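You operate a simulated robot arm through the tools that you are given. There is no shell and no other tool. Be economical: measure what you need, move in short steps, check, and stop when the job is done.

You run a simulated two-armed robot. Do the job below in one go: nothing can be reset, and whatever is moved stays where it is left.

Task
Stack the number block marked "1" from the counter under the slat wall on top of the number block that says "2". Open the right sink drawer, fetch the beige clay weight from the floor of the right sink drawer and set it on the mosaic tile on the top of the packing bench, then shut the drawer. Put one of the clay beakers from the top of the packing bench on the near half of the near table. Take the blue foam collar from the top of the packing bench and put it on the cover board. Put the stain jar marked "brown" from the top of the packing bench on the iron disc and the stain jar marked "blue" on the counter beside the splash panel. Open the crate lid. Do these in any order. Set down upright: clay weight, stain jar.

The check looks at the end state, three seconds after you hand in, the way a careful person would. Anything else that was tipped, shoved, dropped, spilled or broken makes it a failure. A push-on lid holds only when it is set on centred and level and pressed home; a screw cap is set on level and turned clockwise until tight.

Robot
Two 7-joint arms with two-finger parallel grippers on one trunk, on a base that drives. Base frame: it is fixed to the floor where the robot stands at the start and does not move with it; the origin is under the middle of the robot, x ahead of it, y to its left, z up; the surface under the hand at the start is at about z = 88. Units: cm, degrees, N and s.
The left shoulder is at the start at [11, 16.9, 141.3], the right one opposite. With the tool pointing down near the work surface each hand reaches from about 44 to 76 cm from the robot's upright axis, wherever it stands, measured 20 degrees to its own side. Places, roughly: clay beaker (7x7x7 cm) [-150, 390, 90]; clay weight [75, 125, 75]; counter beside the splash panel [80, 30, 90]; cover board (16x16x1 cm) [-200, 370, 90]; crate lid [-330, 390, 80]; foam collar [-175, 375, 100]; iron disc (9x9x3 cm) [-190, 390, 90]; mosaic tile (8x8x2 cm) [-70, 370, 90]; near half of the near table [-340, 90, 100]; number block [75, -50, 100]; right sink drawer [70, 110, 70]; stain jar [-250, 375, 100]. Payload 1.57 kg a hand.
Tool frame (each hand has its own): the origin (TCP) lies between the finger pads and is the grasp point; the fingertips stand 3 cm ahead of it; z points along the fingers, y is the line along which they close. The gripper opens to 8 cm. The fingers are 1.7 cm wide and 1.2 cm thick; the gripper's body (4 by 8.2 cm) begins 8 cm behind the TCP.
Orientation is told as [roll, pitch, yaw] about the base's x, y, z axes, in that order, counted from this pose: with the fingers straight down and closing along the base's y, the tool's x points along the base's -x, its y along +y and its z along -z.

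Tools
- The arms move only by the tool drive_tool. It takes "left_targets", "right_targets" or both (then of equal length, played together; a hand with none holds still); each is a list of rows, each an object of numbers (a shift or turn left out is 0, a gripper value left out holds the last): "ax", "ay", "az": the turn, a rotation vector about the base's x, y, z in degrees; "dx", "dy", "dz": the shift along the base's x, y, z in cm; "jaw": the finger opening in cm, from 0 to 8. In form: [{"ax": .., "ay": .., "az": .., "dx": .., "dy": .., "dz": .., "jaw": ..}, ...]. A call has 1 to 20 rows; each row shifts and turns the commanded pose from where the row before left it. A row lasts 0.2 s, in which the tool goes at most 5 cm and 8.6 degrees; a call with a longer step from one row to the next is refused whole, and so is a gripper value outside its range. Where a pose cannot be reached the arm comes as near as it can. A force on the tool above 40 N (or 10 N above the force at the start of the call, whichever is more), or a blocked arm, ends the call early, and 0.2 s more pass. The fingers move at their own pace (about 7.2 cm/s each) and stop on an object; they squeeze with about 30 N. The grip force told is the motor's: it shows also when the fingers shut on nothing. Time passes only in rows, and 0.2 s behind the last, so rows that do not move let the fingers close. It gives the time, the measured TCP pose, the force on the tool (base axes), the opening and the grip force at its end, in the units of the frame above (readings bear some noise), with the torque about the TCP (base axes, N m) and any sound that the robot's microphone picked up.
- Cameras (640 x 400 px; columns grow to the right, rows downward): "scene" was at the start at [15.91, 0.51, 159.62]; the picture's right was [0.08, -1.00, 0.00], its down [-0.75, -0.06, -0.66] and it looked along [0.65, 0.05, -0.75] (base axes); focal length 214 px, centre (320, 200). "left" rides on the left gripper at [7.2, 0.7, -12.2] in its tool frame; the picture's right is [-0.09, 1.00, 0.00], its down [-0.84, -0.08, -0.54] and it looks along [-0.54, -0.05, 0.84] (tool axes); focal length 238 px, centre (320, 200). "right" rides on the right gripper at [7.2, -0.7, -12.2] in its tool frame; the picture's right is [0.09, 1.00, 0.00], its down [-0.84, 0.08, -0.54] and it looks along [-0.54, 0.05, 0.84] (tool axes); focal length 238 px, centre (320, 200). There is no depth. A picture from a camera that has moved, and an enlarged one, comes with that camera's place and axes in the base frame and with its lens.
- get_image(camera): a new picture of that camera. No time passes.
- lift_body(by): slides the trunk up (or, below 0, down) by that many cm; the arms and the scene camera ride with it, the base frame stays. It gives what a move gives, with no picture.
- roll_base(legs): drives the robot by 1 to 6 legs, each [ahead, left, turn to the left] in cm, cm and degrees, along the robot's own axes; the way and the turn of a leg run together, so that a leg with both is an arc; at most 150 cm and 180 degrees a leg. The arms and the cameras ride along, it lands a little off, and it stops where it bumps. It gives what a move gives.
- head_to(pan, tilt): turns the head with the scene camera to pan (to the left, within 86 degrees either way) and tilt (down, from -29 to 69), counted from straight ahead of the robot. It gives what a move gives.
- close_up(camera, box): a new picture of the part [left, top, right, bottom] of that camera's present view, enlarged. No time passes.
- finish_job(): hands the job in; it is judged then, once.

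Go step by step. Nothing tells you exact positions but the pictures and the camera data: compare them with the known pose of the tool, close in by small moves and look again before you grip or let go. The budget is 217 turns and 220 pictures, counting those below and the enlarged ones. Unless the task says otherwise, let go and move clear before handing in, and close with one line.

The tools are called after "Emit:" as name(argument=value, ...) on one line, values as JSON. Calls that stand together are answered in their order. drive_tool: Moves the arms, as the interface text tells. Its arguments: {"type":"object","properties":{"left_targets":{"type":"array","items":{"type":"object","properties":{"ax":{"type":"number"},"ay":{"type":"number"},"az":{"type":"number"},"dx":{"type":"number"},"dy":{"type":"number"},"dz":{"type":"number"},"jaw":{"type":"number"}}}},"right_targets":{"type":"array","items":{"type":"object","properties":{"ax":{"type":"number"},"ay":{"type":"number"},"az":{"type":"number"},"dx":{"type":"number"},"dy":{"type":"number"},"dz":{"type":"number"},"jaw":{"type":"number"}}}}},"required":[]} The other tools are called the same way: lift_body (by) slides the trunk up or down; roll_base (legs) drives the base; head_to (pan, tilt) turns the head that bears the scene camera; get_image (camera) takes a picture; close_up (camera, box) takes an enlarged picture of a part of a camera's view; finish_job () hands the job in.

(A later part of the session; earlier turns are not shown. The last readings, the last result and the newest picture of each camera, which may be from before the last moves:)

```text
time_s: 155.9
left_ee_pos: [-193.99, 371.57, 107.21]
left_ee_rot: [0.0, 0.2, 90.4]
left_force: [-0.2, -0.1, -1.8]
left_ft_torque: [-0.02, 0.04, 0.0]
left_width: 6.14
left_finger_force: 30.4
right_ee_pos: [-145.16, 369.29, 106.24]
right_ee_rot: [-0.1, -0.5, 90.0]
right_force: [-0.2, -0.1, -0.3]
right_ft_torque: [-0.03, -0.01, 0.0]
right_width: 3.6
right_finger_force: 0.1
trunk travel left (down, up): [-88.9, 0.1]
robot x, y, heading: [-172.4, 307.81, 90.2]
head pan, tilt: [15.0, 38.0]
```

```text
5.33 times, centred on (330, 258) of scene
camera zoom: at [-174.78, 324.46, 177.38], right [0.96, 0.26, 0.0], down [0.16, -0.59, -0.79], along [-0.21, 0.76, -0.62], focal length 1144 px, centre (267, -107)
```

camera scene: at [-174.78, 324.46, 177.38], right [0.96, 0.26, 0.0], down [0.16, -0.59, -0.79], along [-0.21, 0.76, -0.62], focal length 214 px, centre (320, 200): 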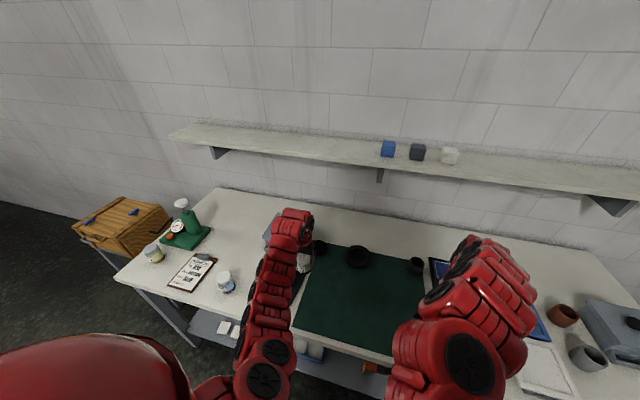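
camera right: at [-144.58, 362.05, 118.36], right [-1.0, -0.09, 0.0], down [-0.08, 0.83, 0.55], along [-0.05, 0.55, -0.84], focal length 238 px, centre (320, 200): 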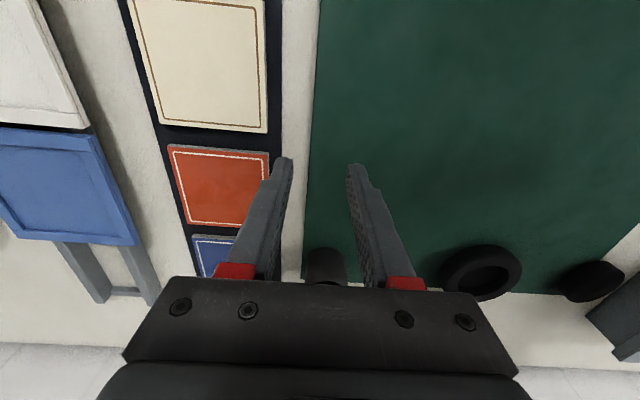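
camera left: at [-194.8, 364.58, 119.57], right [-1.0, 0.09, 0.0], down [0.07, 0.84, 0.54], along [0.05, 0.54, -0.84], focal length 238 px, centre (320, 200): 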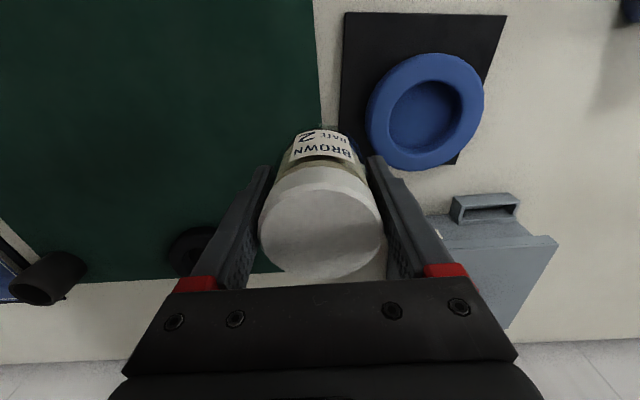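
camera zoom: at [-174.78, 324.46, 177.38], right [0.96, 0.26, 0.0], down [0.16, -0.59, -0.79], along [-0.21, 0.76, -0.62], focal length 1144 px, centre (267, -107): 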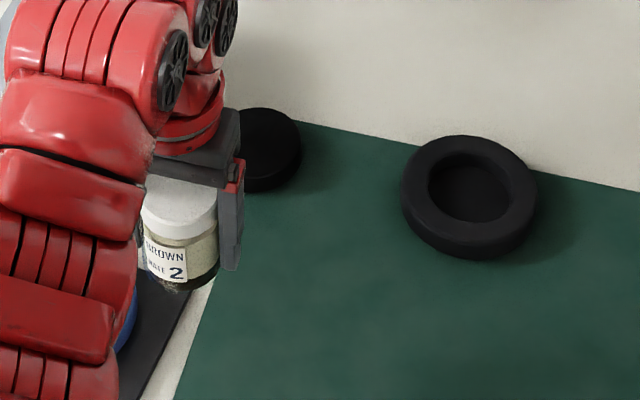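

Emit:
roll_base(legs=[[10, 0, 0]])

Emit:
drive_tool(left_targets=[{"dy": 4.5}, {"dy": 4.4}, {"dz": -2}, {}])

Emit:
get_image(camera="left")

Emit:
close_up(camera="scene", box=[240, 220, 360, 295])

```text
time_s: 157.1
left_ee_pos: [-194.07, 381.36, 107.33]
left_ee_rot: [-0.1, 0.0, 90.3]
left_force: [0.6, -0.6, -2.3]
left_ft_torque: [0.0, 0.03, 0.0]
left_width: 6.12
left_finger_force: 29.6
right_ee_pos: [-145.2, 379.18, 106.27]
right_ee_rot: [0.0, -0.6, 90.0]
right_force: [-0.5, 0.0, -0.2]
right_ft_torque: [0.0, 0.0, 0.02]
right_width: 3.6
right_finger_force: 0.0
trunk travel left (down, up): [-88.9, 0.1]
robot x, y, heading: [-172.54, 318.3, 90.3]
head pan, tilt: [15.0, 38.0]
```

```text
time_s: 158.1
left_ee_pos: [-193.95, 388.41, 105.35]
left_ee_rot: [0.0, 0.2, 90.4]
left_force: [-0.2, 0.1, -1.4]
left_ft_torque: [-0.04, 0.03, -0.04]
left_width: 6.13
left_finger_force: 30.3
left hand out of reach, approached as far as the arm can: row 2, 3
right_ee_pos: [-145.19, 379.24, 106.24]
right_ee_rot: [0.0, -0.6, 90.1]
right_force: [0.4, -0.3, 0.5]
right_ft_torque: [-0.02, 0.01, -0.01]
right_width: 3.61
right_finger_force: 0.1
trunk travel left (down, up): [-88.9, 0.1]
robot x, y, heading: [-172.49, 318.35, 90.3]
head pan, tilt: [15.0, 38.0]
```

```text
126 pictures are left
camera left: at [-194.74, 381.48, 117.77], right [-1.0, 0.09, 0.0], down [0.07, 0.84, 0.54], along [0.05, 0.54, -0.84], focal length 238 px, centre (320, 200)
```

left: 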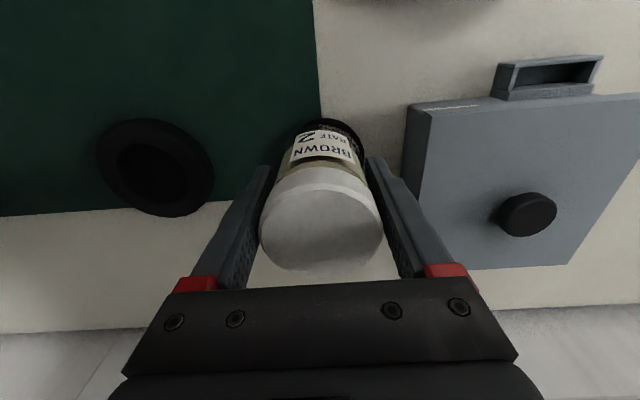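

```text
5.33 times, centred on (300, 258) of scene
camera zoom: at [-174.71, 334.31, 177.39], right [0.96, 0.26, 0.0], down [0.16, -0.59, -0.79], along [-0.21, 0.76, -0.62], focal length 1144 px, centre (427, -107)
```

zoom: 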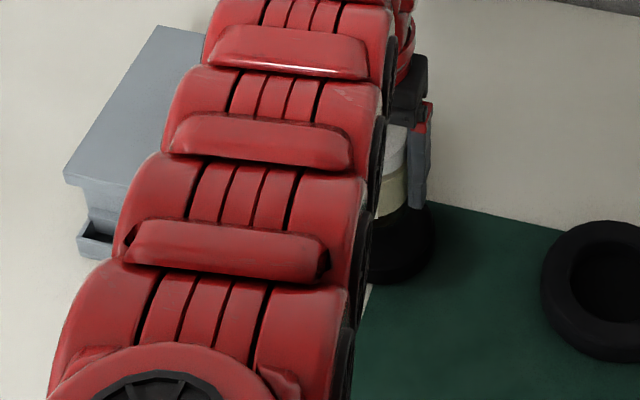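

Emit:
lift_body(by=-5)

Emit:
drive_tool(left_targets=[{"dy": 2.7, "dx": -0.3}, {}])

Emit:
get_image(camera="left")

```text
time_s: 159.0
left_ee_pos: [-194.03, 388.44, 100.39]
left_ee_rot: [-0.1, 0.1, 90.4]
left_force: [0.2, -0.2, -2.0]
left_ft_torque: [0.0, 0.0, -0.01]
left_width: 6.12
left_finger_force: 30.2
right_ee_pos: [-145.23, 379.29, 101.24]
right_ee_rot: [0.1, -0.5, 89.9]
right_force: [-0.2, 0.0, -1.0]
right_ft_torque: [-0.01, 0.02, -0.05]
right_width: 3.6
right_finger_force: 0.0
trunk travel left (down, up): [-83.9, 5.1]
robot x, y, heading: [-172.88, 318.53, 90.3]
head pan, tilt: [15.0, 38.0]
```

```text
time_s: 159.6
left_ee_pos: [-194.15, 389.06, 100.51]
left_ee_rot: [0.1, 0.2, 90.4]
left_force: [0.9, -0.1, -1.3]
left_ft_torque: [0.01, -0.01, -0.02]
left_width: 6.1
left_finger_force: 29.4
left hand out of reach, approached as far as the arm can: row 1
right_ee_pos: [-145.25, 379.25, 101.29]
right_ee_rot: [0.0, -0.5, 90.0]
right_force: [0.2, -0.6, -0.2]
right_ft_torque: [-0.01, 0.03, -0.02]
right_width: 3.6
right_finger_force: 0.1
trunk travel left (down, up): [-83.9, 5.1]
robot x, y, heading: [-172.47, 318.06, 90.1]
head pan, tilt: [15.0, 38.0]
```

```text
124 pictures are left
camera left: at [-194.75, 382.06, 112.84], right [-1.0, 0.09, 0.0], down [0.07, 0.84, 0.54], along [0.05, 0.54, -0.84], focal length 238 px, centre (320, 200)
```

left: 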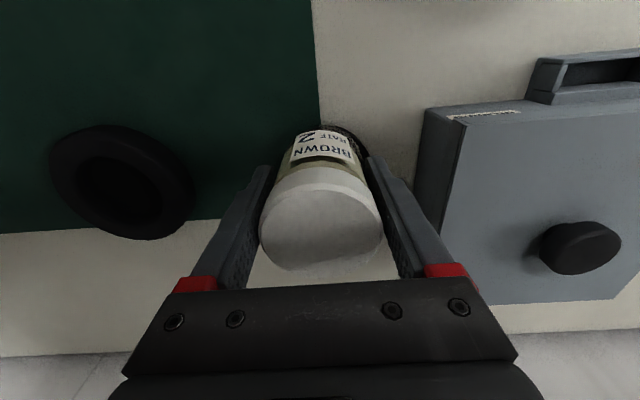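

Emit:
drive_tool(left_targets=[{"dz": 4}, {"dz": 4}], right_targets=[{"dz": 4, "dy": -2}, {"dz": 4, "dy": -2}])

Emit:
lift_body(by=-10)

Emit:
drive_tool(left_targets=[{"dz": 2}, {"dy": 2}, {}])

```text
time_s: 160.2
left_ee_pos: [-194.27, 389.08, 108.58]
left_ee_rot: [0.0, 0.2, 90.4]
left_force: [0.5, -1.1, -2.1]
left_ft_torque: [0.03, 0.0, 0.02]
left_width: 6.12
left_finger_force: 30.0
right_ee_pos: [-143.86, 381.22, 107.78]
right_ee_rot: [0.0, -0.5, 90.0]
right_force: [0.5, -0.3, 0.8]
right_ft_torque: [0.02, 0.06, 0.01]
right_width: 3.61
right_finger_force: 0.1
right hand out of reach, approached as far as the arm can: row 1, 2
trunk travel left (down, up): [-83.9, 5.1]
robot x, y, heading: [-172.73, 318.25, 90.2]
head pan, tilt: [15.0, 38.0]
```

```text
time_s: 161.5
left_ee_pos: [-194.13, 389.0, 98.55]
left_ee_rot: [0.0, 0.2, 90.4]
left_force: [-0.2, 0.4, -2.2]
left_ft_torque: [0.0, 0.0, 0.02]
left_width: 6.12
left_finger_force: 30.3
right_ee_pos: [-143.86, 381.29, 97.6]
right_ee_rot: [0.0, -0.4, 90.0]
right_force: [0.2, -0.4, -1.2]
right_ft_torque: [-0.01, 0.0, 0.02]
right_width: 3.59
right_finger_force: 0.1
trunk travel left (down, up): [-73.9, 15.1]
robot x, y, heading: [-172.5, 317.96, 90.4]
head pan, tilt: [15.0, 38.0]
```

```text
time_s: 162.3
left_ee_pos: [-193.99, 390.7, 100.53]
left_ee_rot: [0.1, 0.1, 90.3]
left_force: [-0.3, -0.3, -2.0]
left_ft_torque: [0.05, 0.01, -0.02]
left_width: 6.11
left_finger_force: 30.0
left hand out of reach, approached as far as the arm can: row 2
right_ee_pos: [-143.71, 381.13, 97.55]
right_ee_rot: [0.1, -0.5, 90.0]
right_force: [0.6, -0.9, -0.2]
right_ft_torque: [0.0, -0.03, 0.02]
right_width: 3.61
right_finger_force: 0.1
trunk travel left (down, up): [-73.9, 15.1]
robot x, y, heading: [-172.65, 318.44, 90.3]
head pan, tilt: [15.0, 38.0]
```

Emit:
drive_tool(left_targets=[{"dz": -1.5, "dx": -0.3, "dy": 0.3}, {}])

Emit:
close_up(camera="left", box=[240, 90, 432, 210])

Emit:
close_up(camera="scene", box=[280, 200, 376, 260])

```text
time_s: 162.9
left_ee_pos: [-194.34, 390.51, 99.1]
left_ee_rot: [0.2, 0.0, 90.3]
left_force: [0.3, -0.4, -2.3]
left_ft_torque: [-0.02, -0.01, -0.03]
left_width: 6.12
left_finger_force: 29.9
left hand out of reach, approached as far as the arm can: row 1
right_ee_pos: [-143.82, 381.1, 97.61]
right_ee_rot: [0.1, -0.3, 90.0]
right_force: [-0.1, -0.2, 0.0]
right_ft_torque: [0.0, 0.03, 0.04]
right_width: 3.6
right_finger_force: 0.0
trunk travel left (down, up): [-73.9, 15.1]
robot x, y, heading: [-172.57, 318.17, 90.2]
head pan, tilt: [15.0, 38.0]
```

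```text
3.33 times, centred on (336, 150) of left
camera zoom: at [-195.0, 383.44, 111.41], right [-1.0, 0.08, 0.0], down [0.07, 0.84, 0.54], along [0.04, 0.54, -0.84], focal length 794 px, centre (267, 367)
```

zoom: 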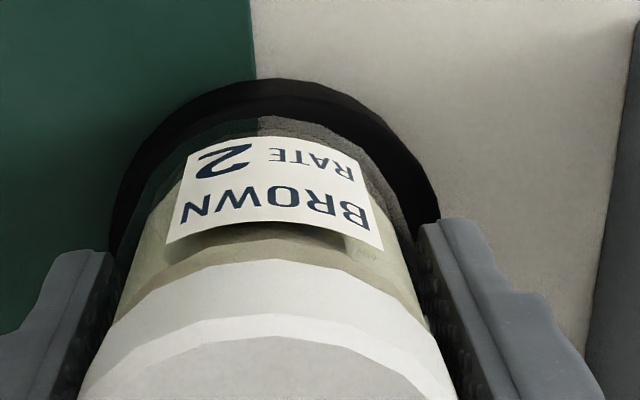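

```text
6.67 times, centred on (328, 230) of scene
camera zoom: at [-174.6, 334.38, 162.39], right [0.96, 0.26, 0.0], down [0.16, -0.59, -0.79], along [-0.21, 0.76, -0.62], focal length 1430 px, centre (267, 0)
```

zoom: 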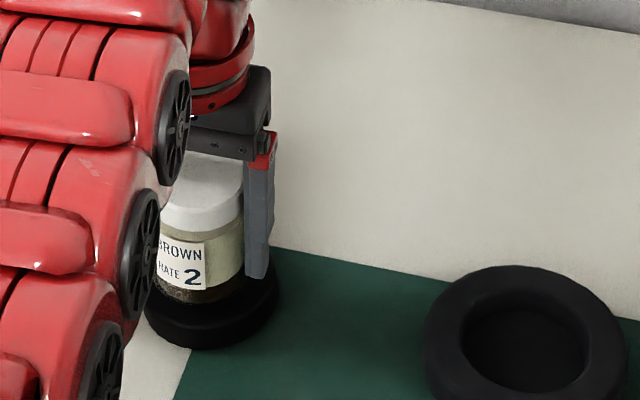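

Emit:
roll_base(legs=[[1.6, 0, 0]])

Emit:
close_up(camera="left", box=[240, 90, 432, 210])

Emit:
close_up(camera="scene", box=[280, 200, 376, 260])

```text
time_s: 163.7
left_ee_pos: [-194.44, 391.83, 99.19]
left_ee_rot: [0.0, 0.0, 90.3]
left_force: [-0.2, -0.3, -2.8]
left_ft_torque: [0.03, 0.01, -0.01]
left_width: 6.15
left_finger_force: 30.1
right_ee_pos: [-143.96, 382.44, 97.81]
right_ee_rot: [-0.1, -0.4, 90.0]
right_force: [0.8, 0.1, -0.2]
right_ft_torque: [0.03, 0.01, -0.03]
right_width: 3.6
right_finger_force: 0.1
trunk travel left (down, up): [-73.9, 15.1]
robot x, y, heading: [-172.54, 319.79, 90.6]
head pan, tilt: [15.0, 38.0]
```

```text
3.33 times, centred on (336, 150) of left
camera zoom: at [-195.11, 384.75, 111.55], right [-1.0, 0.08, 0.0], down [0.07, 0.84, 0.54], along [0.05, 0.54, -0.84], focal length 794 px, centre (267, 367)
```

zoom: 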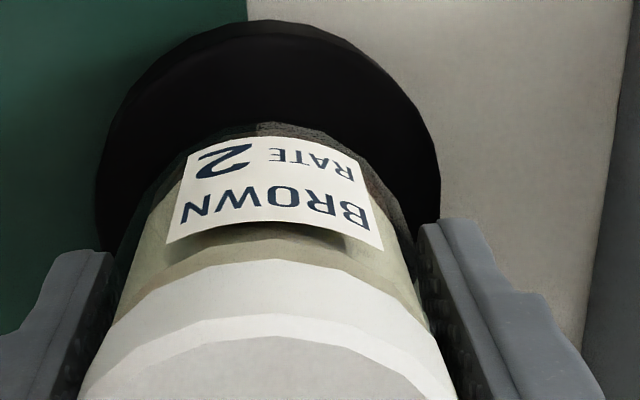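

```text
6.67 times, centred on (328, 230) of scene
camera zoom: at [-174.76, 335.59, 162.43], right [0.96, 0.26, 0.0], down [0.16, -0.59, -0.79], along [-0.21, 0.76, -0.61], focal length 1430 px, centre (267, 0)
```

zoom: 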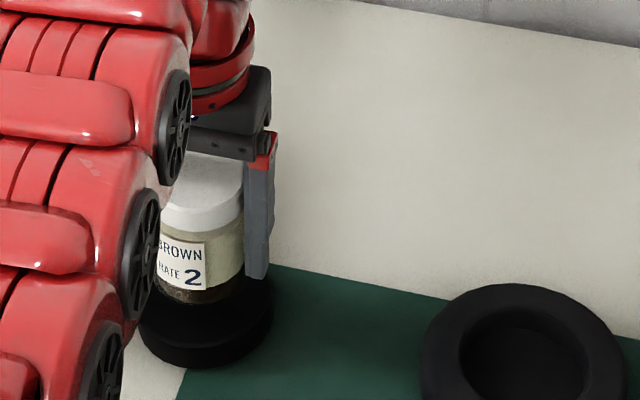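

Emit:
drive_tool(left_targets=[{"dz": -0.8}, {"dz": -0.5}, {"dz": -0.3}, {}])

```text
time_s: 164.7
left_ee_pos: [-194.34, 391.92, 97.45]
left_ee_rot: [0.0, 0.2, 90.5]
left_force: [-0.7, -0.4, -1.8]
left_ft_torque: [0.0, 0.01, 0.02]
left_width: 6.11
left_finger_force: 29.8
right_ee_pos: [-143.91, 382.59, 97.62]
right_ee_rot: [0.1, -0.4, 89.9]
right_force: [0.2, -0.3, -0.9]
right_ft_torque: [-0.01, 0.02, -0.01]
right_width: 3.57
right_finger_force: 0.1
trunk travel left (down, up): [-73.9, 15.1]
robot x, y, heading: [-172.54, 320.15, 90.1]
head pan, tilt: [15.0, 38.0]
```

Emit:
drive_tool(left_targets=[{"dz": -0.2}, {"dz": -0.2}, {}])

Emit:
close_up(camera="scene", box=[280, 200, 376, 260])

```text
time_s: 165.5
left_ee_pos: [-194.41, 391.94, 97.04]
left_ee_rot: [0.0, 0.0, 90.4]
left_force: [0.1, 1.4, 6.0]
left_ft_torque: [-0.01, -0.2, 0.02]
left_width: 6.12
left_finger_force: 30.0
right_ee_pos: [-143.87, 382.64, 97.66]
right_ee_rot: [0.0, -0.4, 90.0]
right_force: [-0.6, -0.6, -0.5]
right_ft_torque: [-0.03, -0.02, -0.02]
right_width: 3.61
right_finger_force: 0.0
trunk travel left (down, up): [-73.9, 15.1]
robot x, y, heading: [-172.39, 319.76, 90.1]
head pan, tilt: [15.0, 38.0]
```

```text
6.67 times, centred on (328, 230) of scene
camera zoom: at [-174.7, 335.88, 162.4], right [0.96, 0.26, 0.0], down [0.16, -0.59, -0.79], along [-0.21, 0.76, -0.62], focal length 1430 px, centre (267, 0)
```

zoom: 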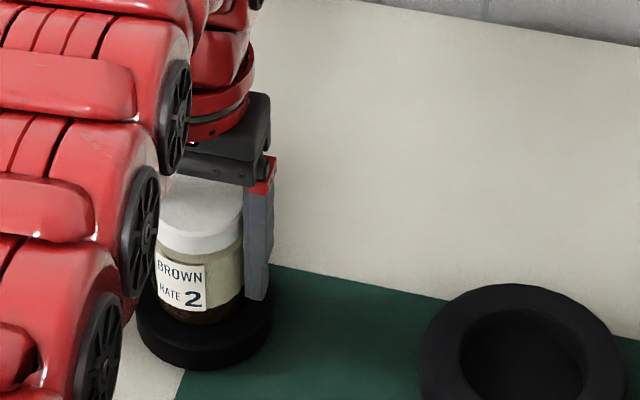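

Contact and centred. I release and rise.

Emit:
drive_tool(left_targets=[{"jaw": 7.2}, {"jaw": 7.6}, {"dz": 2}, {"dz": 3}, {"dz": 4}, {"dz": 2}])

Emit:
get_image(camera="left")

```text
time_s: 166.9
left_ee_pos: [-194.38, 391.88, 108.1]
left_ee_rot: [0.0, 0.1, 90.5]
left_force: [0.0, -0.3, -0.4]
left_ft_torque: [-0.01, 0.01, -0.02]
left_width: 7.59
left_finger_force: 0.1
right_ee_pos: [-144.0, 382.69, 97.53]
right_ee_rot: [0.0, -0.2, 90.0]
right_force: [-0.4, 0.1, 0.2]
right_ft_torque: [-0.02, -0.04, 0.03]
right_width: 3.6
right_finger_force: 0.1
trunk travel left (down, up): [-73.9, 15.1]
robot x, y, heading: [-172.59, 319.48, 90.2]
head pan, tilt: [15.0, 38.0]
```

```text
118 pictures are left
camera left: at [-195.12, 384.93, 120.41], right [-1.0, 0.09, 0.0], down [0.07, 0.84, 0.54], along [0.05, 0.54, -0.84], focal length 238 px, centre (320, 200)
```

left: 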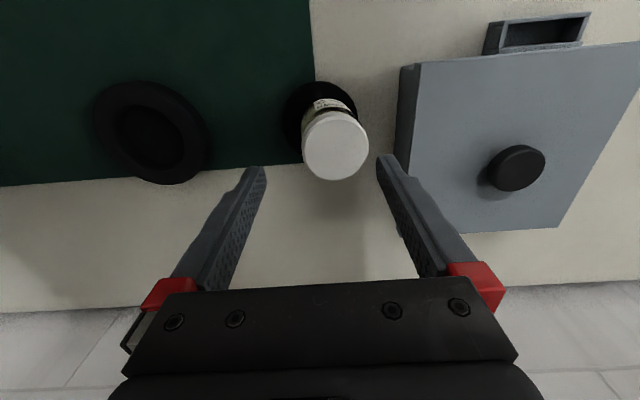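

Emit:
drive_tool(right_targets=[{"dz": 4}, {"dz": 4}, {"dz": 2}])

Emit:
get_image(camera="right")

Emit:
close_up(camera="scene", box=[340, 180, 500, 280])

```text
time_s: 167.7
left_ee_pos: [-194.34, 392.04, 108.07]
left_ee_rot: [0.0, 0.2, 90.4]
left_force: [0.4, 0.1, 0.4]
left_ft_torque: [0.03, 0.01, -0.02]
left_width: 7.61
left_finger_force: 0.0
right_ee_pos: [-143.87, 383.28, 107.54]
right_ee_rot: [0.0, -0.3, 89.9]
right_force: [0.5, -0.1, 0.2]
right_ft_torque: [0.0, -0.04, -0.02]
right_width: 3.59
right_finger_force: 0.0
right hand out of reach, approached as far as the arm can: row 1
trunk travel left (down, up): [-73.9, 15.1]
robot x, y, heading: [-172.3, 319.87, 90.3]
head pan, tilt: [15.0, 38.0]
```

```text
117 pictures are left
camera right: at [-143.14, 376.05, 119.75], right [-1.0, -0.09, 0.0], down [-0.08, 0.83, 0.55], along [-0.05, 0.54, -0.84], focal length 238 px, centre (320, 200)
```

right: 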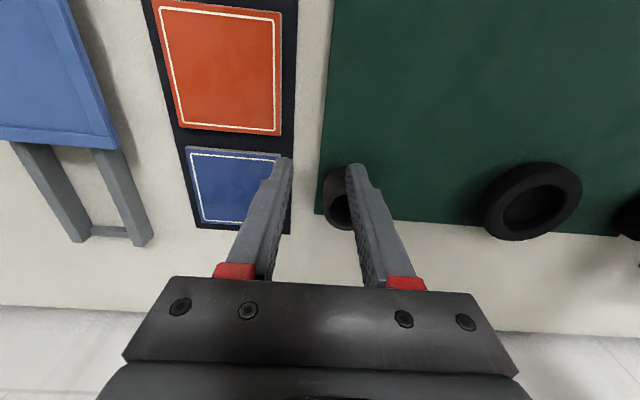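

```text
4.00 times, centred on (420, 230) of scene
camera zoom: at [-174.72, 335.96, 162.38], right [0.96, 0.26, 0.0], down [0.16, -0.59, -0.79], along [-0.21, 0.76, -0.62], focal length 858 px, centre (-80, 80)
```

zoom: 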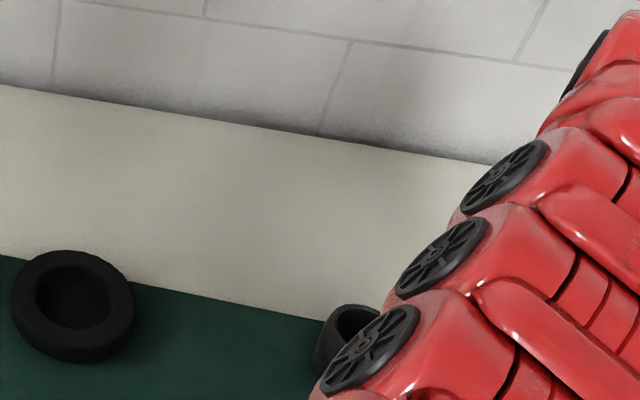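

Emit:
drive_tool(left_targets=[{"dy": -4}, {"dy": -4}, {"dy": -4}, {"dy": -4}, {"dy": -4}])

Emit:
roll_base(legs=[[2.5, 7.2, 0]])

Emit:
drive_tool(right_targets=[{"dy": 3, "dz": -1}, {"dy": 2.9, "dz": -1}, {}])

Emit:
get_image(camera="right")

```text
time_s: 168.9
left_ee_pos: [-194.34, 383.93, 108.03]
left_ee_rot: [0.0, 0.1, 90.5]
left_force: [0.2, 0.4, 0.1]
left_ft_torque: [-0.03, -0.03, 0.02]
left_width: 7.61
left_finger_force: 0.0
left hand out of reach, approached as far as the arm can: row 3, 4, 5
right_ee_pos: [-143.71, 383.32, 107.7]
right_ee_rot: [0.0, -0.4, 90.0]
right_force: [0.1, 0.3, 0.3]
right_ft_torque: [0.03, -0.02, -0.01]
right_width: 3.6
right_finger_force: 0.0
trunk travel left (down, up): [-73.9, 15.1]
robot x, y, heading: [-172.23, 319.81, 90.3]
head pan, tilt: [15.0, 38.0]
```

```text
time_s: 169.9
left_ee_pos: [-201.49, 386.34, 108.1]
left_ee_rot: [0.1, 0.0, 90.3]
left_force: [-0.1, 0.3, 0.0]
left_ft_torque: [0.01, 0.01, 0.0]
left_width: 7.6
left_finger_force: 0.1
right_ee_pos: [-150.73, 385.65, 107.66]
right_ee_rot: [0.0, -0.3, 90.0]
right_force: [-0.2, -0.3, 0.0]
right_ft_torque: [0.02, -0.02, 0.0]
right_width: 3.6
right_finger_force: 0.1
trunk travel left (down, up): [-73.9, 15.1]
robot x, y, heading: [-179.48, 322.3, 90.4]
head pan, tilt: [15.0, 38.0]
```

```text
time_s: 170.7
left_ee_pos: [-201.62, 386.39, 108.1]
left_ee_rot: [0.1, 0.2, 90.4]
left_force: [-0.1, 0.2, 0.7]
left_ft_torque: [0.0, 0.03, -0.01]
left_width: 7.58
left_finger_force: 0.0
right_ee_pos: [-151.09, 391.51, 105.69]
right_ee_rot: [0.1, -0.3, 90.0]
right_force: [-1.4, -0.1, 0.4]
right_ft_torque: [-0.02, -0.04, 0.01]
right_width: 3.63
right_finger_force: 0.0
trunk travel left (down, up): [-73.9, 15.1]
robot x, y, heading: [-179.83, 322.17, 90.3]
head pan, tilt: [15.0, 38.0]
```

```text
115 pictures are left
camera right: at [-150.34, 384.3, 117.82], right [-1.0, -0.09, 0.0], down [-0.08, 0.83, 0.55], along [-0.05, 0.54, -0.84], focal length 238 px, centre (320, 200)
```

right: 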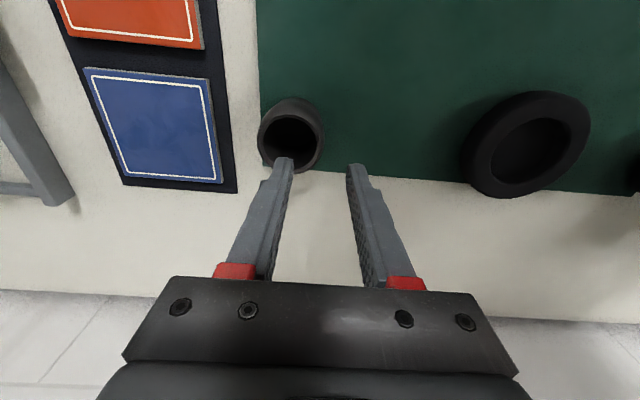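

Emit:
drive_tool(right_targets=[{"dx": 2.9, "dy": 0.6, "jaw": 8}, {"dz": -3, "jaw": 8}, {}])

Emit:
get_image(camera="right")

```text
time_s: 171.5
left_ee_pos: [-201.37, 386.44, 108.05]
left_ee_rot: [0.0, 0.3, 90.4]
left_force: [0.2, 0.3, -0.1]
left_ft_torque: [-0.03, -0.01, 0.03]
left_width: 7.6
left_finger_force: 0.1
right_ee_pos: [-148.0, 392.22, 102.72]
right_ee_rot: [-0.1, -0.4, 90.0]
right_force: [-0.8, -0.9, -0.3]
right_ft_torque: [-0.01, 0.0, -0.03]
right_width: 8.02
right_finger_force: 0.0
trunk travel left (down, up): [-73.9, 15.1]
robot x, y, heading: [-179.97, 322.01, 90.1]
head pan, tilt: [15.0, 38.0]
```

```text
114 pictures are left
camera right: at [-147.28, 385.03, 114.8], right [-1.0, -0.09, 0.0], down [-0.08, 0.83, 0.55], along [-0.05, 0.55, -0.84], focal length 238 px, centre (320, 200)
```

right: 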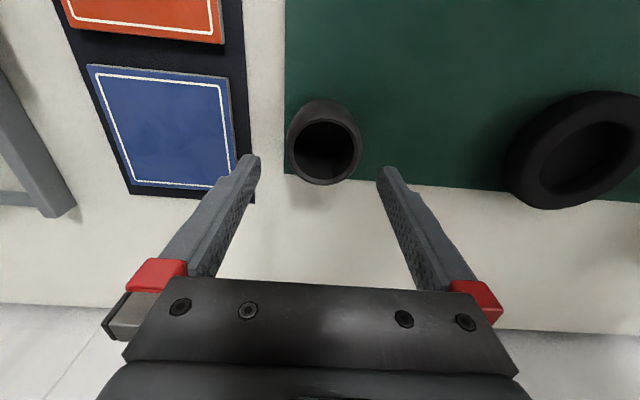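

Emit:
drive_tool(right_targets=[{"dx": -0.3, "dz": -2}, {"dz": -2.5}, {"dz": -2}, {"dz": -1.6}, {}])

Emit:
get_image(camera="right")

```text
time_s: 172.7
left_ee_pos: [-201.41, 386.33, 108.12]
left_ee_rot: [0.0, 0.1, 90.4]
left_force: [0.3, -0.2, 0.6]
left_ft_torque: [0.04, 0.01, -0.01]
left_width: 7.61
left_finger_force: 0.1
right_ee_pos: [-148.23, 392.19, 94.43]
right_ee_rot: [0.0, -0.4, 90.0]
right_force: [-0.8, 0.8, 1.0]
right_ft_torque: [0.0, -0.01, -0.01]
right_width: 8.03
right_finger_force: 0.0
trunk travel left (down, up): [-73.9, 15.1]
robot x, y, heading: [-179.36, 322.06, 90.3]
head pan, tilt: [15.0, 38.0]
```

```text
113 pictures are left
camera right: at [-147.61, 384.95, 106.61], right [-1.0, -0.09, 0.0], down [-0.08, 0.83, 0.55], along [-0.05, 0.54, -0.84], focal length 238 px, centre (320, 200)
```

right: 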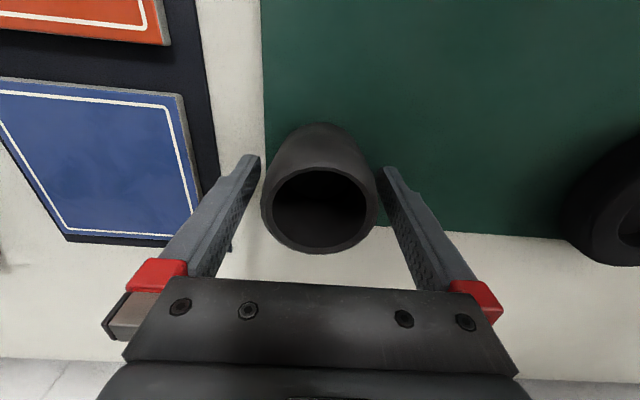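

Emit:
drive_tool(right_targets=[{"jaw": 6.8}, {"jaw": 5}, {"jaw": 5}, {"jaw": 5}])

Emit:
drive_tool(right_targets=[{"dz": 2}, {"dz": 3}, {"dz": 4}, {"dz": 3}])

Emit:
get_image(camera="right")

```text
time_s: 173.7
left_ee_pos: [-201.52, 386.43, 108.0]
left_ee_rot: [0.0, 0.2, 90.4]
left_force: [-0.7, -0.2, 0.4]
left_ft_torque: [0.0, 0.02, 0.01]
left_width: 7.62
left_finger_force: 0.2
right_ee_pos: [-148.37, 392.14, 94.51]
right_ee_rot: [0.0, -0.4, 90.0]
right_force: [0.1, 0.3, 0.8]
right_ft_torque: [0.01, 0.02, -0.02]
right_width: 6.08
right_finger_force: 30.4
trunk travel left (down, up): [-73.9, 15.1]
robot x, y, heading: [-179.64, 322.25, 90.2]
head pan, tilt: [15.0, 38.0]
```

```text
time_s: 174.7
left_ee_pos: [-201.58, 386.39, 108.02]
left_ee_rot: [0.0, 0.2, 90.4]
left_force: [0.0, 0.1, 0.0]
left_ft_torque: [0.0, -0.02, -0.02]
left_width: 7.59
left_finger_force: 0.0
right_ee_pos: [-148.33, 392.29, 106.44]
right_ee_rot: [0.0, -0.3, 90.1]
right_force: [0.5, 0.3, -1.0]
right_ft_torque: [0.02, -0.02, 0.01]
right_width: 6.09
right_finger_force: 30.1
trunk travel left (down, up): [-73.9, 15.1]
robot x, y, heading: [-179.58, 322.06, 90.3]
head pan, tilt: [15.0, 38.0]
```

```text
112 pictures are left
camera right: at [-147.62, 384.97, 118.62], right [-1.0, -0.09, 0.0], down [-0.08, 0.83, 0.55], along [-0.05, 0.54, -0.84], focal length 238 px, centre (320, 200)
```

right: 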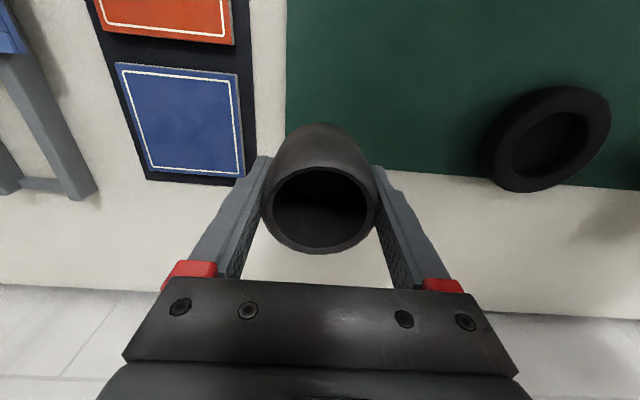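

Emit:
roll_base(legs=[[-26, 0, 0], [0, 24, 0]])

Emit:
get_image(camera="left")

Emit:
get_image(camera="scene")

```text
time_s: 178.0
left_ee_pos: [-225.29, 360.27, 108.04]
left_ee_rot: [-0.1, 0.1, 90.2]
left_force: [-0.8, 0.2, 0.1]
left_ft_torque: [0.03, -0.03, 0.0]
left_width: 7.61
left_finger_force: 0.0
right_ee_pos: [-172.08, 366.09, 106.28]
right_ee_rot: [0.1, -0.3, 89.9]
right_force: [-0.5, -0.5, -1.8]
right_ft_torque: [0.01, -0.02, -0.01]
right_width: 6.09
right_finger_force: 30.2
trunk travel left (down, up): [-73.9, 15.1]
robot x, y, heading: [-203.8, 295.56, 90.1]
head pan, tilt: [15.0, 38.0]
```

```text
111 pictures are left
camera left: at [-226.07, 353.24, 120.39], right [-1.0, 0.09, 0.0], down [0.07, 0.84, 0.54], along [0.05, 0.54, -0.84], focal length 238 px, centre (320, 200)
```

left: 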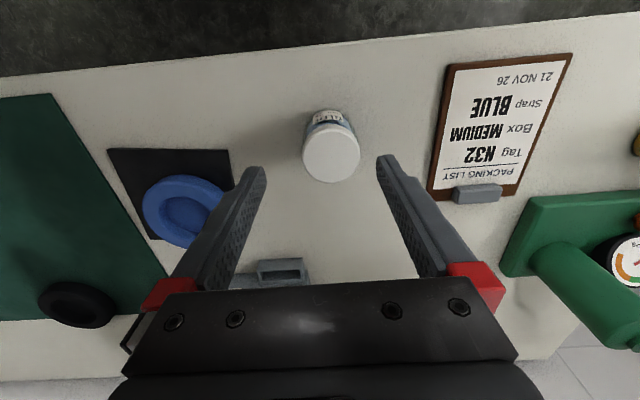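

```text
110 pictures are left
camera scene: at [-205.76, 312.23, 162.38], right [0.97, 0.26, 0.0], down [0.16, -0.59, -0.79], along [-0.21, 0.76, -0.62], focal length 214 px, centre (320, 200)
```

scene: 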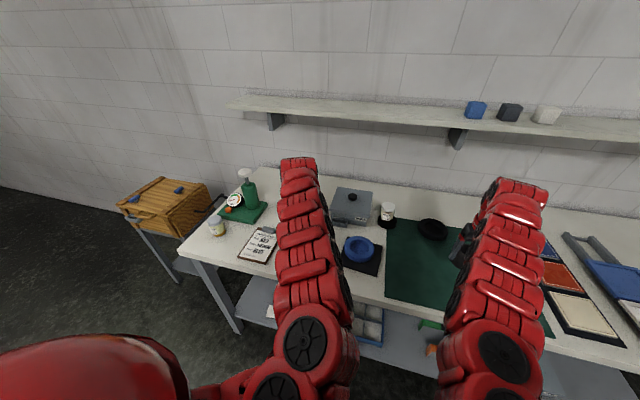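

Emit:
drive_tool(left_targets=[{"dx": -1, "dy": 2.6, "jaw": 8}, {"dz": -3}, {"dz": -3}, {}])

Emit:
get_image(camera="left")

```text
time_s: 179.0
left_ee_pos: [-226.42, 362.84, 101.89]
left_ee_rot: [0.0, 0.2, 90.2]
left_force: [-0.5, 0.5, -0.8]
left_ft_torque: [0.03, -0.03, -0.01]
left_width: 7.98
left_finger_force: 0.1
right_ee_pos: [-172.21, 366.04, 106.35]
right_ee_rot: [0.0, -0.3, 89.9]
right_force: [0.4, 0.4, -1.0]
right_ft_torque: [-0.04, -0.02, 0.0]
right_width: 6.07
right_finger_force: 30.4
trunk travel left (down, up): [-73.9, 15.1]
robot x, y, heading: [-203.42, 295.81, 90.3]
head pan, tilt: [15.0, 38.0]
```

```text
109 pictures are left
camera left: at [-227.15, 355.76, 114.35], right [-1.0, 0.09, 0.0], down [0.07, 0.84, 0.54], along [0.05, 0.54, -0.84], focal length 238 px, centre (320, 200)
```

left: 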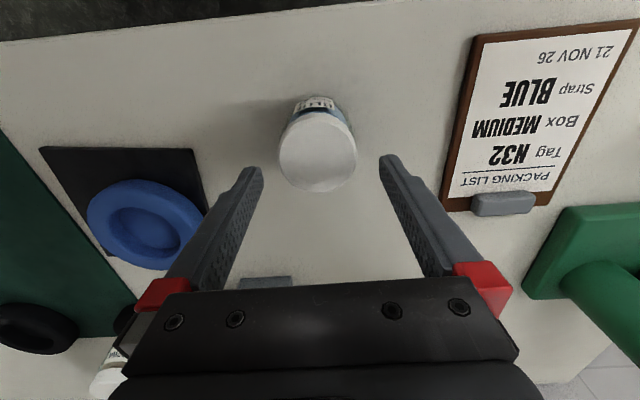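

Emit:
drive_tool(left_targets=[{"dz": -2.5, "dy": -0.2}, {"dz": -2.5}, {"dz": -2.5}, {}, {"jaw": 6.6}, {"jaw": 4.5}, {"jaw": 4.5}])

Emit:
get_image(camera="left")

```text
time_s: 180.6
left_ee_pos: [-226.39, 362.61, 94.5]
left_ee_rot: [0.0, 0.1, 90.2]
left_force: [0.7, 1.1, 0.7]
left_ft_torque: [0.02, -0.12, 0.02]
left_width: 6.13
left_finger_force: 30.2
right_ee_pos: [-172.12, 365.94, 106.58]
right_ee_rot: [0.0, -0.3, 89.9]
right_force: [0.6, -0.2, -1.5]
right_ft_torque: [-0.02, -0.02, 0.0]
right_width: 6.07
right_finger_force: 29.2
trunk travel left (down, up): [-73.9, 15.1]
robot x, y, heading: [-203.6, 296.06, 90.1]
head pan, tilt: [15.0, 38.0]
```

```text
108 pictures are left
camera left: at [-227.12, 355.62, 106.88], right [-1.0, 0.09, 0.0], down [0.07, 0.84, 0.54], along [0.05, 0.54, -0.84], focal length 238 px, centre (320, 200)
```

left: 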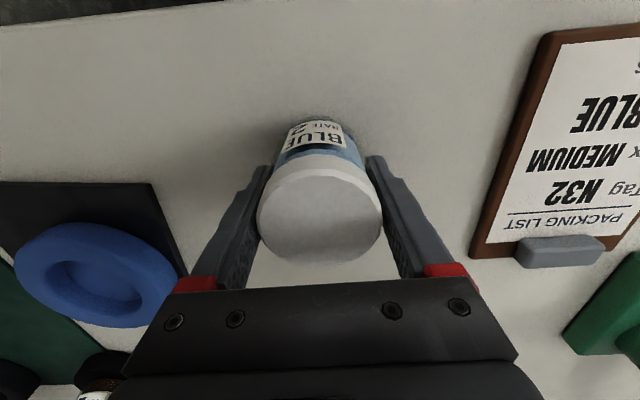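

Emit:
drive_tool(left_targets=[{"dz": 3}, {"dz": 4}, {"dz": 4}])

Emit:
roll_base(legs=[[-60, 0, 0], [0, 0, 120]])

Emit:
head_to(pan=0, tilt=25)

Emit:
get_image(camera="scene")

```text
time_s: 181.4
left_ee_pos: [-226.43, 362.63, 105.5]
left_ee_rot: [0.0, 0.2, 90.2]
left_force: [0.1, 0.6, -2.0]
left_ft_torque: [0.01, 0.0, 0.03]
left_width: 6.14
left_finger_force: 29.5
right_ee_pos: [-172.09, 365.99, 106.47]
right_ee_rot: [0.0, -0.3, 89.9]
right_force: [0.3, 0.3, -0.9]
right_ft_torque: [0.0, 0.01, 0.02]
right_width: 6.08
right_finger_force: 29.7
trunk travel left (down, up): [-73.9, 15.1]
robot x, y, heading: [-203.71, 295.8, 90.3]
head pan, tilt: [15.0, 38.0]
```

```text
time_s: 189.7
left_ee_pos: [-250.59, 183.69, 105.49]
left_ee_rot: [0.0, 0.2, -150.5]
left_force: [-0.3, -1.2, -2.0]
left_ft_torque: [0.03, 0.03, 0.01]
left_width: 6.12
left_finger_force: 29.7
right_ee_pos: [-280.0, 229.33, 106.46]
right_ee_rot: [0.0, -0.3, -150.9]
right_force: [0.0, -0.4, -2.0]
right_ft_torque: [0.01, -0.02, 0.01]
right_width: 6.05
right_finger_force: 30.5
trunk travel left (down, up): [-73.9, 15.1]
robot x, y, heading: [-203.21, 236.29, -150.7]
head pan, tilt: [15.0, 38.0]
```

```text
time_s: 190.5
left_ee_pos: [-250.45, 183.65, 105.55]
left_ee_rot: [0.1, 0.1, -150.4]
left_force: [-0.2, -0.1, -2.2]
left_ft_torque: [-0.04, 0.0, 0.02]
left_width: 6.12
left_finger_force: 30.2
right_ee_pos: [-280.03, 229.35, 106.38]
right_ee_rot: [0.0, -0.3, -150.8]
right_force: [1.2, 0.3, -2.2]
right_ft_torque: [-0.01, -0.01, -0.02]
right_width: 6.02
right_finger_force: 30.5
trunk travel left (down, up): [-73.9, 15.1]
robot x, y, heading: [-203.4, 236.3, -150.5]
head pan, tilt: [0.0, 25.0]
```

```text
107 pictures are left
camera scene: at [-218.44, 227.42, 164.4], right [-0.49, 0.87, 0.0], down [0.37, 0.21, -0.91], along [-0.79, -0.45, -0.42], focal length 214 px, centre (320, 200)
```

scene: 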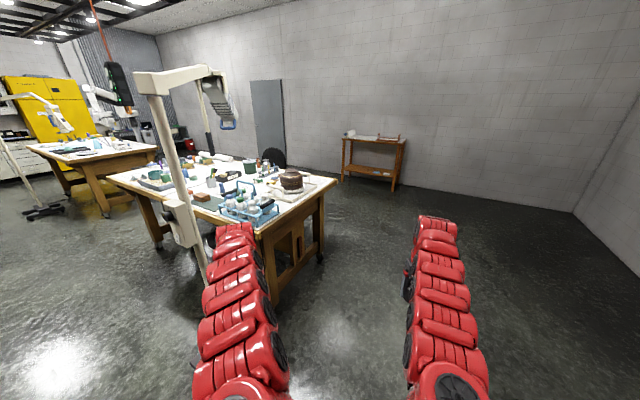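

Emit:
close_up(camera="scene", box=[90, 120, 350, 290])

```text
2.35 times, centred on (220, 205) of scene
camera zoom: at [-218.44, 227.42, 164.4], right [-0.49, 0.87, 0.0], down [0.37, 0.21, -0.91], along [-0.79, -0.45, -0.42], focal length 505 px, centre (555, 188)
```

zoom: 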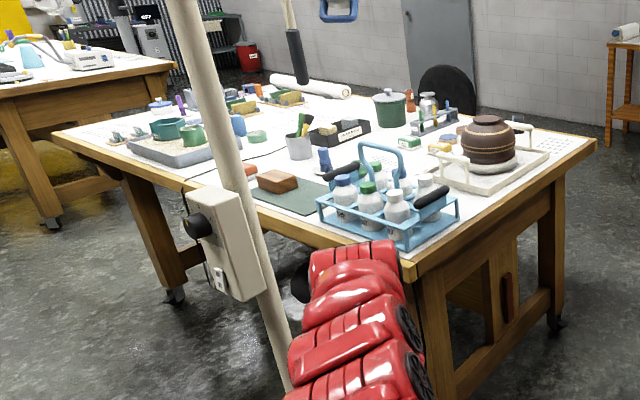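

Emit:
roll_base(legs=[[0, 0, 60.5], [-4, -100, 0]])

Emit:
head_to(pan=-10, tilt=40)

Emit:
get_image(camera="scene")

```text
time_s: 198.3
left_ee_pos: [-280.93, 173.6, 105.54]
left_ee_rot: [0.0, 0.2, -90.4]
left_force: [0.3, 0.0, -3.3]
left_ft_torque: [0.01, 0.03, -0.03]
left_width: 6.11
left_finger_force: 30.4
right_ee_pos: [-335.22, 170.87, 106.45]
right_ee_rot: [-0.1, -0.3, -90.6]
right_force: [0.2, 0.2, -0.8]
right_ft_torque: [0.01, -0.01, -0.01]
right_width: 6.0
right_finger_force: 29.9
trunk travel left (down, up): [-73.9, 15.1]
robot x, y, heading: [-303.07, 240.55, -90.1]
head pan, tilt: [0.0, 25.0]
```

```text
time_s: 199.1
left_ee_pos: [-280.9, 173.68, 105.53]
left_ee_rot: [0.0, 0.2, -90.3]
left_force: [0.1, -0.4, -2.2]
left_ft_torque: [0.0, 0.02, 0.01]
left_width: 6.13
left_finger_force: 30.6
right_ee_pos: [-335.15, 170.79, 106.48]
right_ee_rot: [0.1, -0.2, -90.8]
right_force: [-0.2, 0.6, -2.1]
right_ft_torque: [0.0, 0.03, -0.01]
right_width: 6.0
right_finger_force: 29.8
trunk travel left (down, up): [-73.9, 15.1]
robot x, y, heading: [-302.52, 240.46, -90.5]
head pan, tilt: [-10.0, 40.0]
```

```text
105 pictures are left
camera scene: at [-304.57, 223.96, 162.08], right [-0.98, 0.18, 0.0], down [0.12, 0.63, -0.77], along [-0.14, -0.75, -0.64], focal length 214 px, centre (320, 200)
```

scene: 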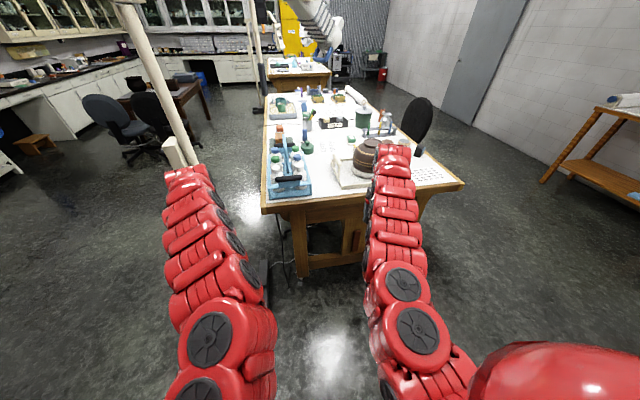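

Emit:
close_up(camera="scene", box=[250, 130, 410, 230])

Emit:
get_image(camera="right")

```text
4.00 times, centred on (330, 180) of scene
camera zoom: at [-304.57, 223.96, 162.08], right [-0.98, 0.18, 0.0], down [0.12, 0.63, -0.77], along [-0.14, -0.75, -0.64], focal length 858 px, centre (280, 280)
```

zoom: 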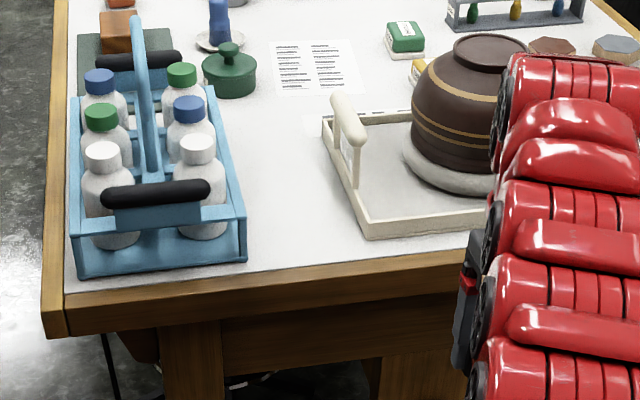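

```text
103 pictures are left
camera right: at [-335.9, 178.12, 118.54], right [1.0, 0.08, 0.0], down [0.07, -0.84, 0.55], along [0.04, -0.54, -0.84], focal length 238 px, centre (320, 200)
```

right: 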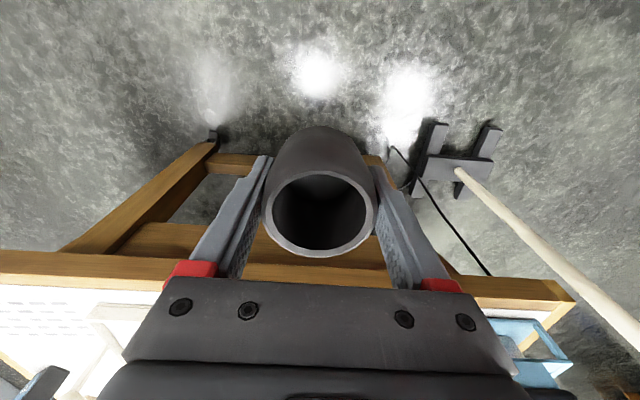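

Emit:
roll_base(legs=[[38, 10, 0.4]])

Emit:
get_image(camera="right")

Emit:
get_image(camera="scene")

```text
time_s: 201.6
left_ee_pos: [-270.78, 136.2, 105.52]
left_ee_rot: [0.0, 0.2, -90.1]
left_force: [-1.1, -0.3, -2.1]
left_ft_torque: [0.01, -0.03, 0.0]
left_width: 6.13
left_finger_force: 29.8
right_ee_pos: [-325.26, 133.03, 106.41]
right_ee_rot: [0.0, -0.3, -90.4]
right_force: [-1.0, 0.7, -1.3]
right_ft_torque: [-0.01, 0.01, 0.04]
right_width: 5.99
right_finger_force: 30.1
trunk travel left (down, up): [-73.9, 15.1]
robot x, y, heading: [-293.08, 202.54, -90.1]
head pan, tilt: [-10.0, 40.0]
```

```text
102 pictures are left
camera right: at [-325.78, 140.37, 118.56], right [1.0, 0.09, 0.0], down [0.07, -0.83, 0.55], along [0.05, -0.54, -0.84], focal length 238 px, centre (320, 200)
```

right: 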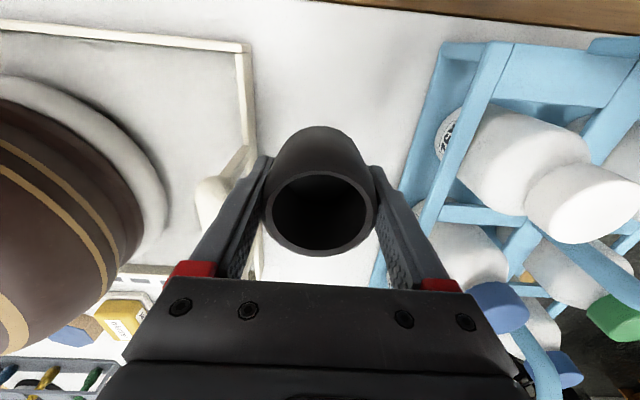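

```text
101 pictures are left
camera scene: at [-294.69, 186.4, 162.09], right [-0.98, 0.18, 0.0], down [0.11, 0.63, -0.77], along [-0.13, -0.75, -0.64], focal length 214 px, centre (320, 200)
```

scene: 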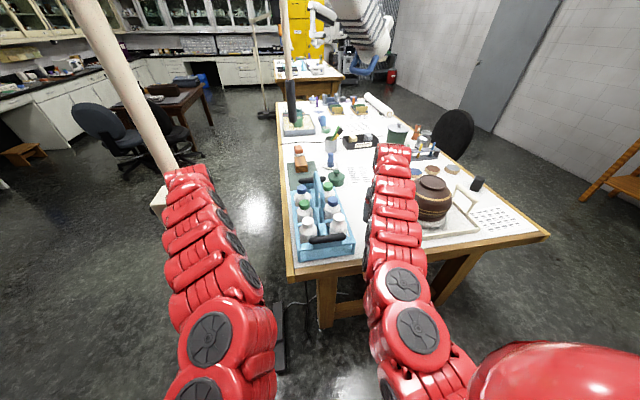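

Emit:
drive_tool(right_targets=[{"dx": 1.6, "dy": -3}, {"dz": -3}, {"dz": -3}, {"dz": -2}, {}])

Emit:
get_image(camera="right")

```text
time_s: 202.6
left_ee_pos: [-270.83, 136.38, 105.57]
left_ee_rot: [0.1, 0.2, -90.1]
left_force: [0.5, -0.3, -3.1]
left_ft_torque: [0.03, 0.03, 0.01]
left_width: 6.13
left_finger_force: 29.8
right_ee_pos: [-324.05, 131.61, 98.91]
right_ee_rot: [-0.1, -0.6, -90.6]
right_force: [-0.3, 1.7, 8.1]
right_ft_torque: [0.37, -0.17, 0.0]
right_width: 6.0
right_finger_force: 29.9
right hand out of reach, approached as far as the arm can: row 1, 4
trunk travel left (down, up): [-73.9, 15.1]
robot x, y, heading: [-293.39, 202.93, -90.1]
head pan, tilt: [-10.0, 40.0]
stopped in row 5 (right hand): the force on the tool passed its limit at 54 N (the readings are from after the stop); the commanded pose is now the measured one
```

```text
100 pictures are left
camera right: at [-324.55, 139.0, 111.09], right [1.0, 0.08, 0.0], down [0.07, -0.83, 0.55], along [0.04, -0.55, -0.84], focal length 238 px, centre (320, 200)
```

right: 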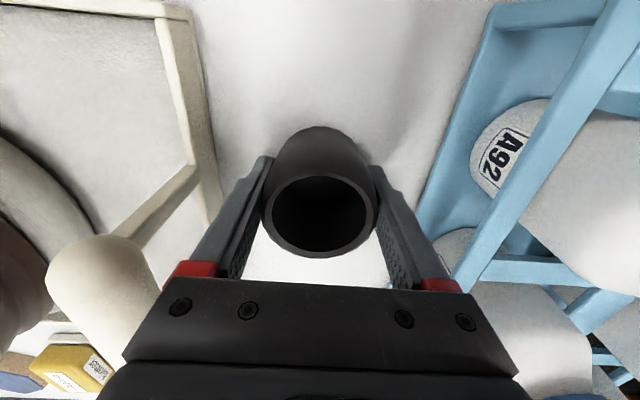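

Emit:
close_up(camera="scene", box=[320, 180, 440, 255])

Emit:
get_image(camera="left")

```text
5.33 times, centred on (380, 218) of scene
camera zoom: at [-294.55, 186.52, 162.1], right [-0.98, 0.18, 0.0], down [0.11, 0.63, -0.77], along [-0.14, -0.75, -0.64], focal length 1144 px, centre (0, 107)
```

zoom: 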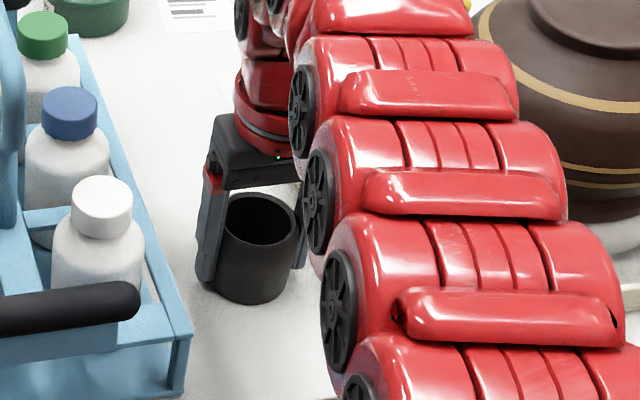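

```text
98 pictures are left
camera left: at [-270.26, 143.58, 117.81], right [1.0, -0.09, 0.0], down [-0.08, -0.84, 0.54], along [-0.05, -0.54, -0.84], focal length 238 px, centre (320, 200)
```

left: 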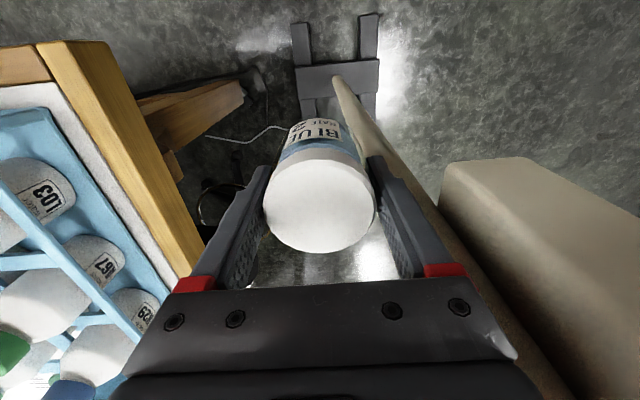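

Emit:
drive_tool(right_targets=[{"jaw": 7.2}, {"jaw": 7.2}, {}, {"dz": 2}, {"dz": 3}, {"dz": 3}, {"dz": 2}])

Emit:
get_image(camera="right")

```text
time_s: 204.2
left_ee_pos: [-271.07, 136.19, 105.43]
left_ee_rot: [0.0, 0.2, -90.1]
left_force: [0.3, 0.3, -1.3]
left_ft_torque: [0.02, 0.0, 0.01]
left_width: 6.13
left_finger_force: 30.1
right_ee_pos: [-324.04, 131.52, 108.92]
right_ee_rot: [0.0, -0.3, -90.5]
right_force: [-0.1, -0.2, 0.2]
right_ft_torque: [0.05, 0.01, -0.02]
right_width: 7.18
right_finger_force: 0.1
trunk travel left (down, up): [-73.9, 15.1]
robot x, y, heading: [-293.5, 203.22, -90.0]
head pan, tilt: [-10.0, 40.0]
```

```text
97 pictures are left
camera right: at [-324.6, 138.92, 120.95], right [1.0, 0.08, 0.0], down [0.07, -0.83, 0.55], along [0.05, -0.55, -0.84], focal length 238 px, centre (320, 200)
```

right: 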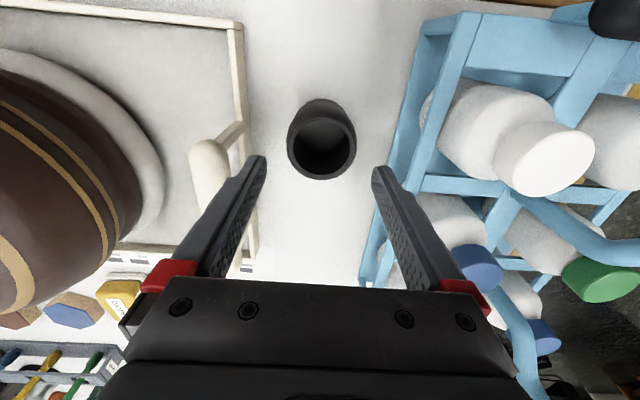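

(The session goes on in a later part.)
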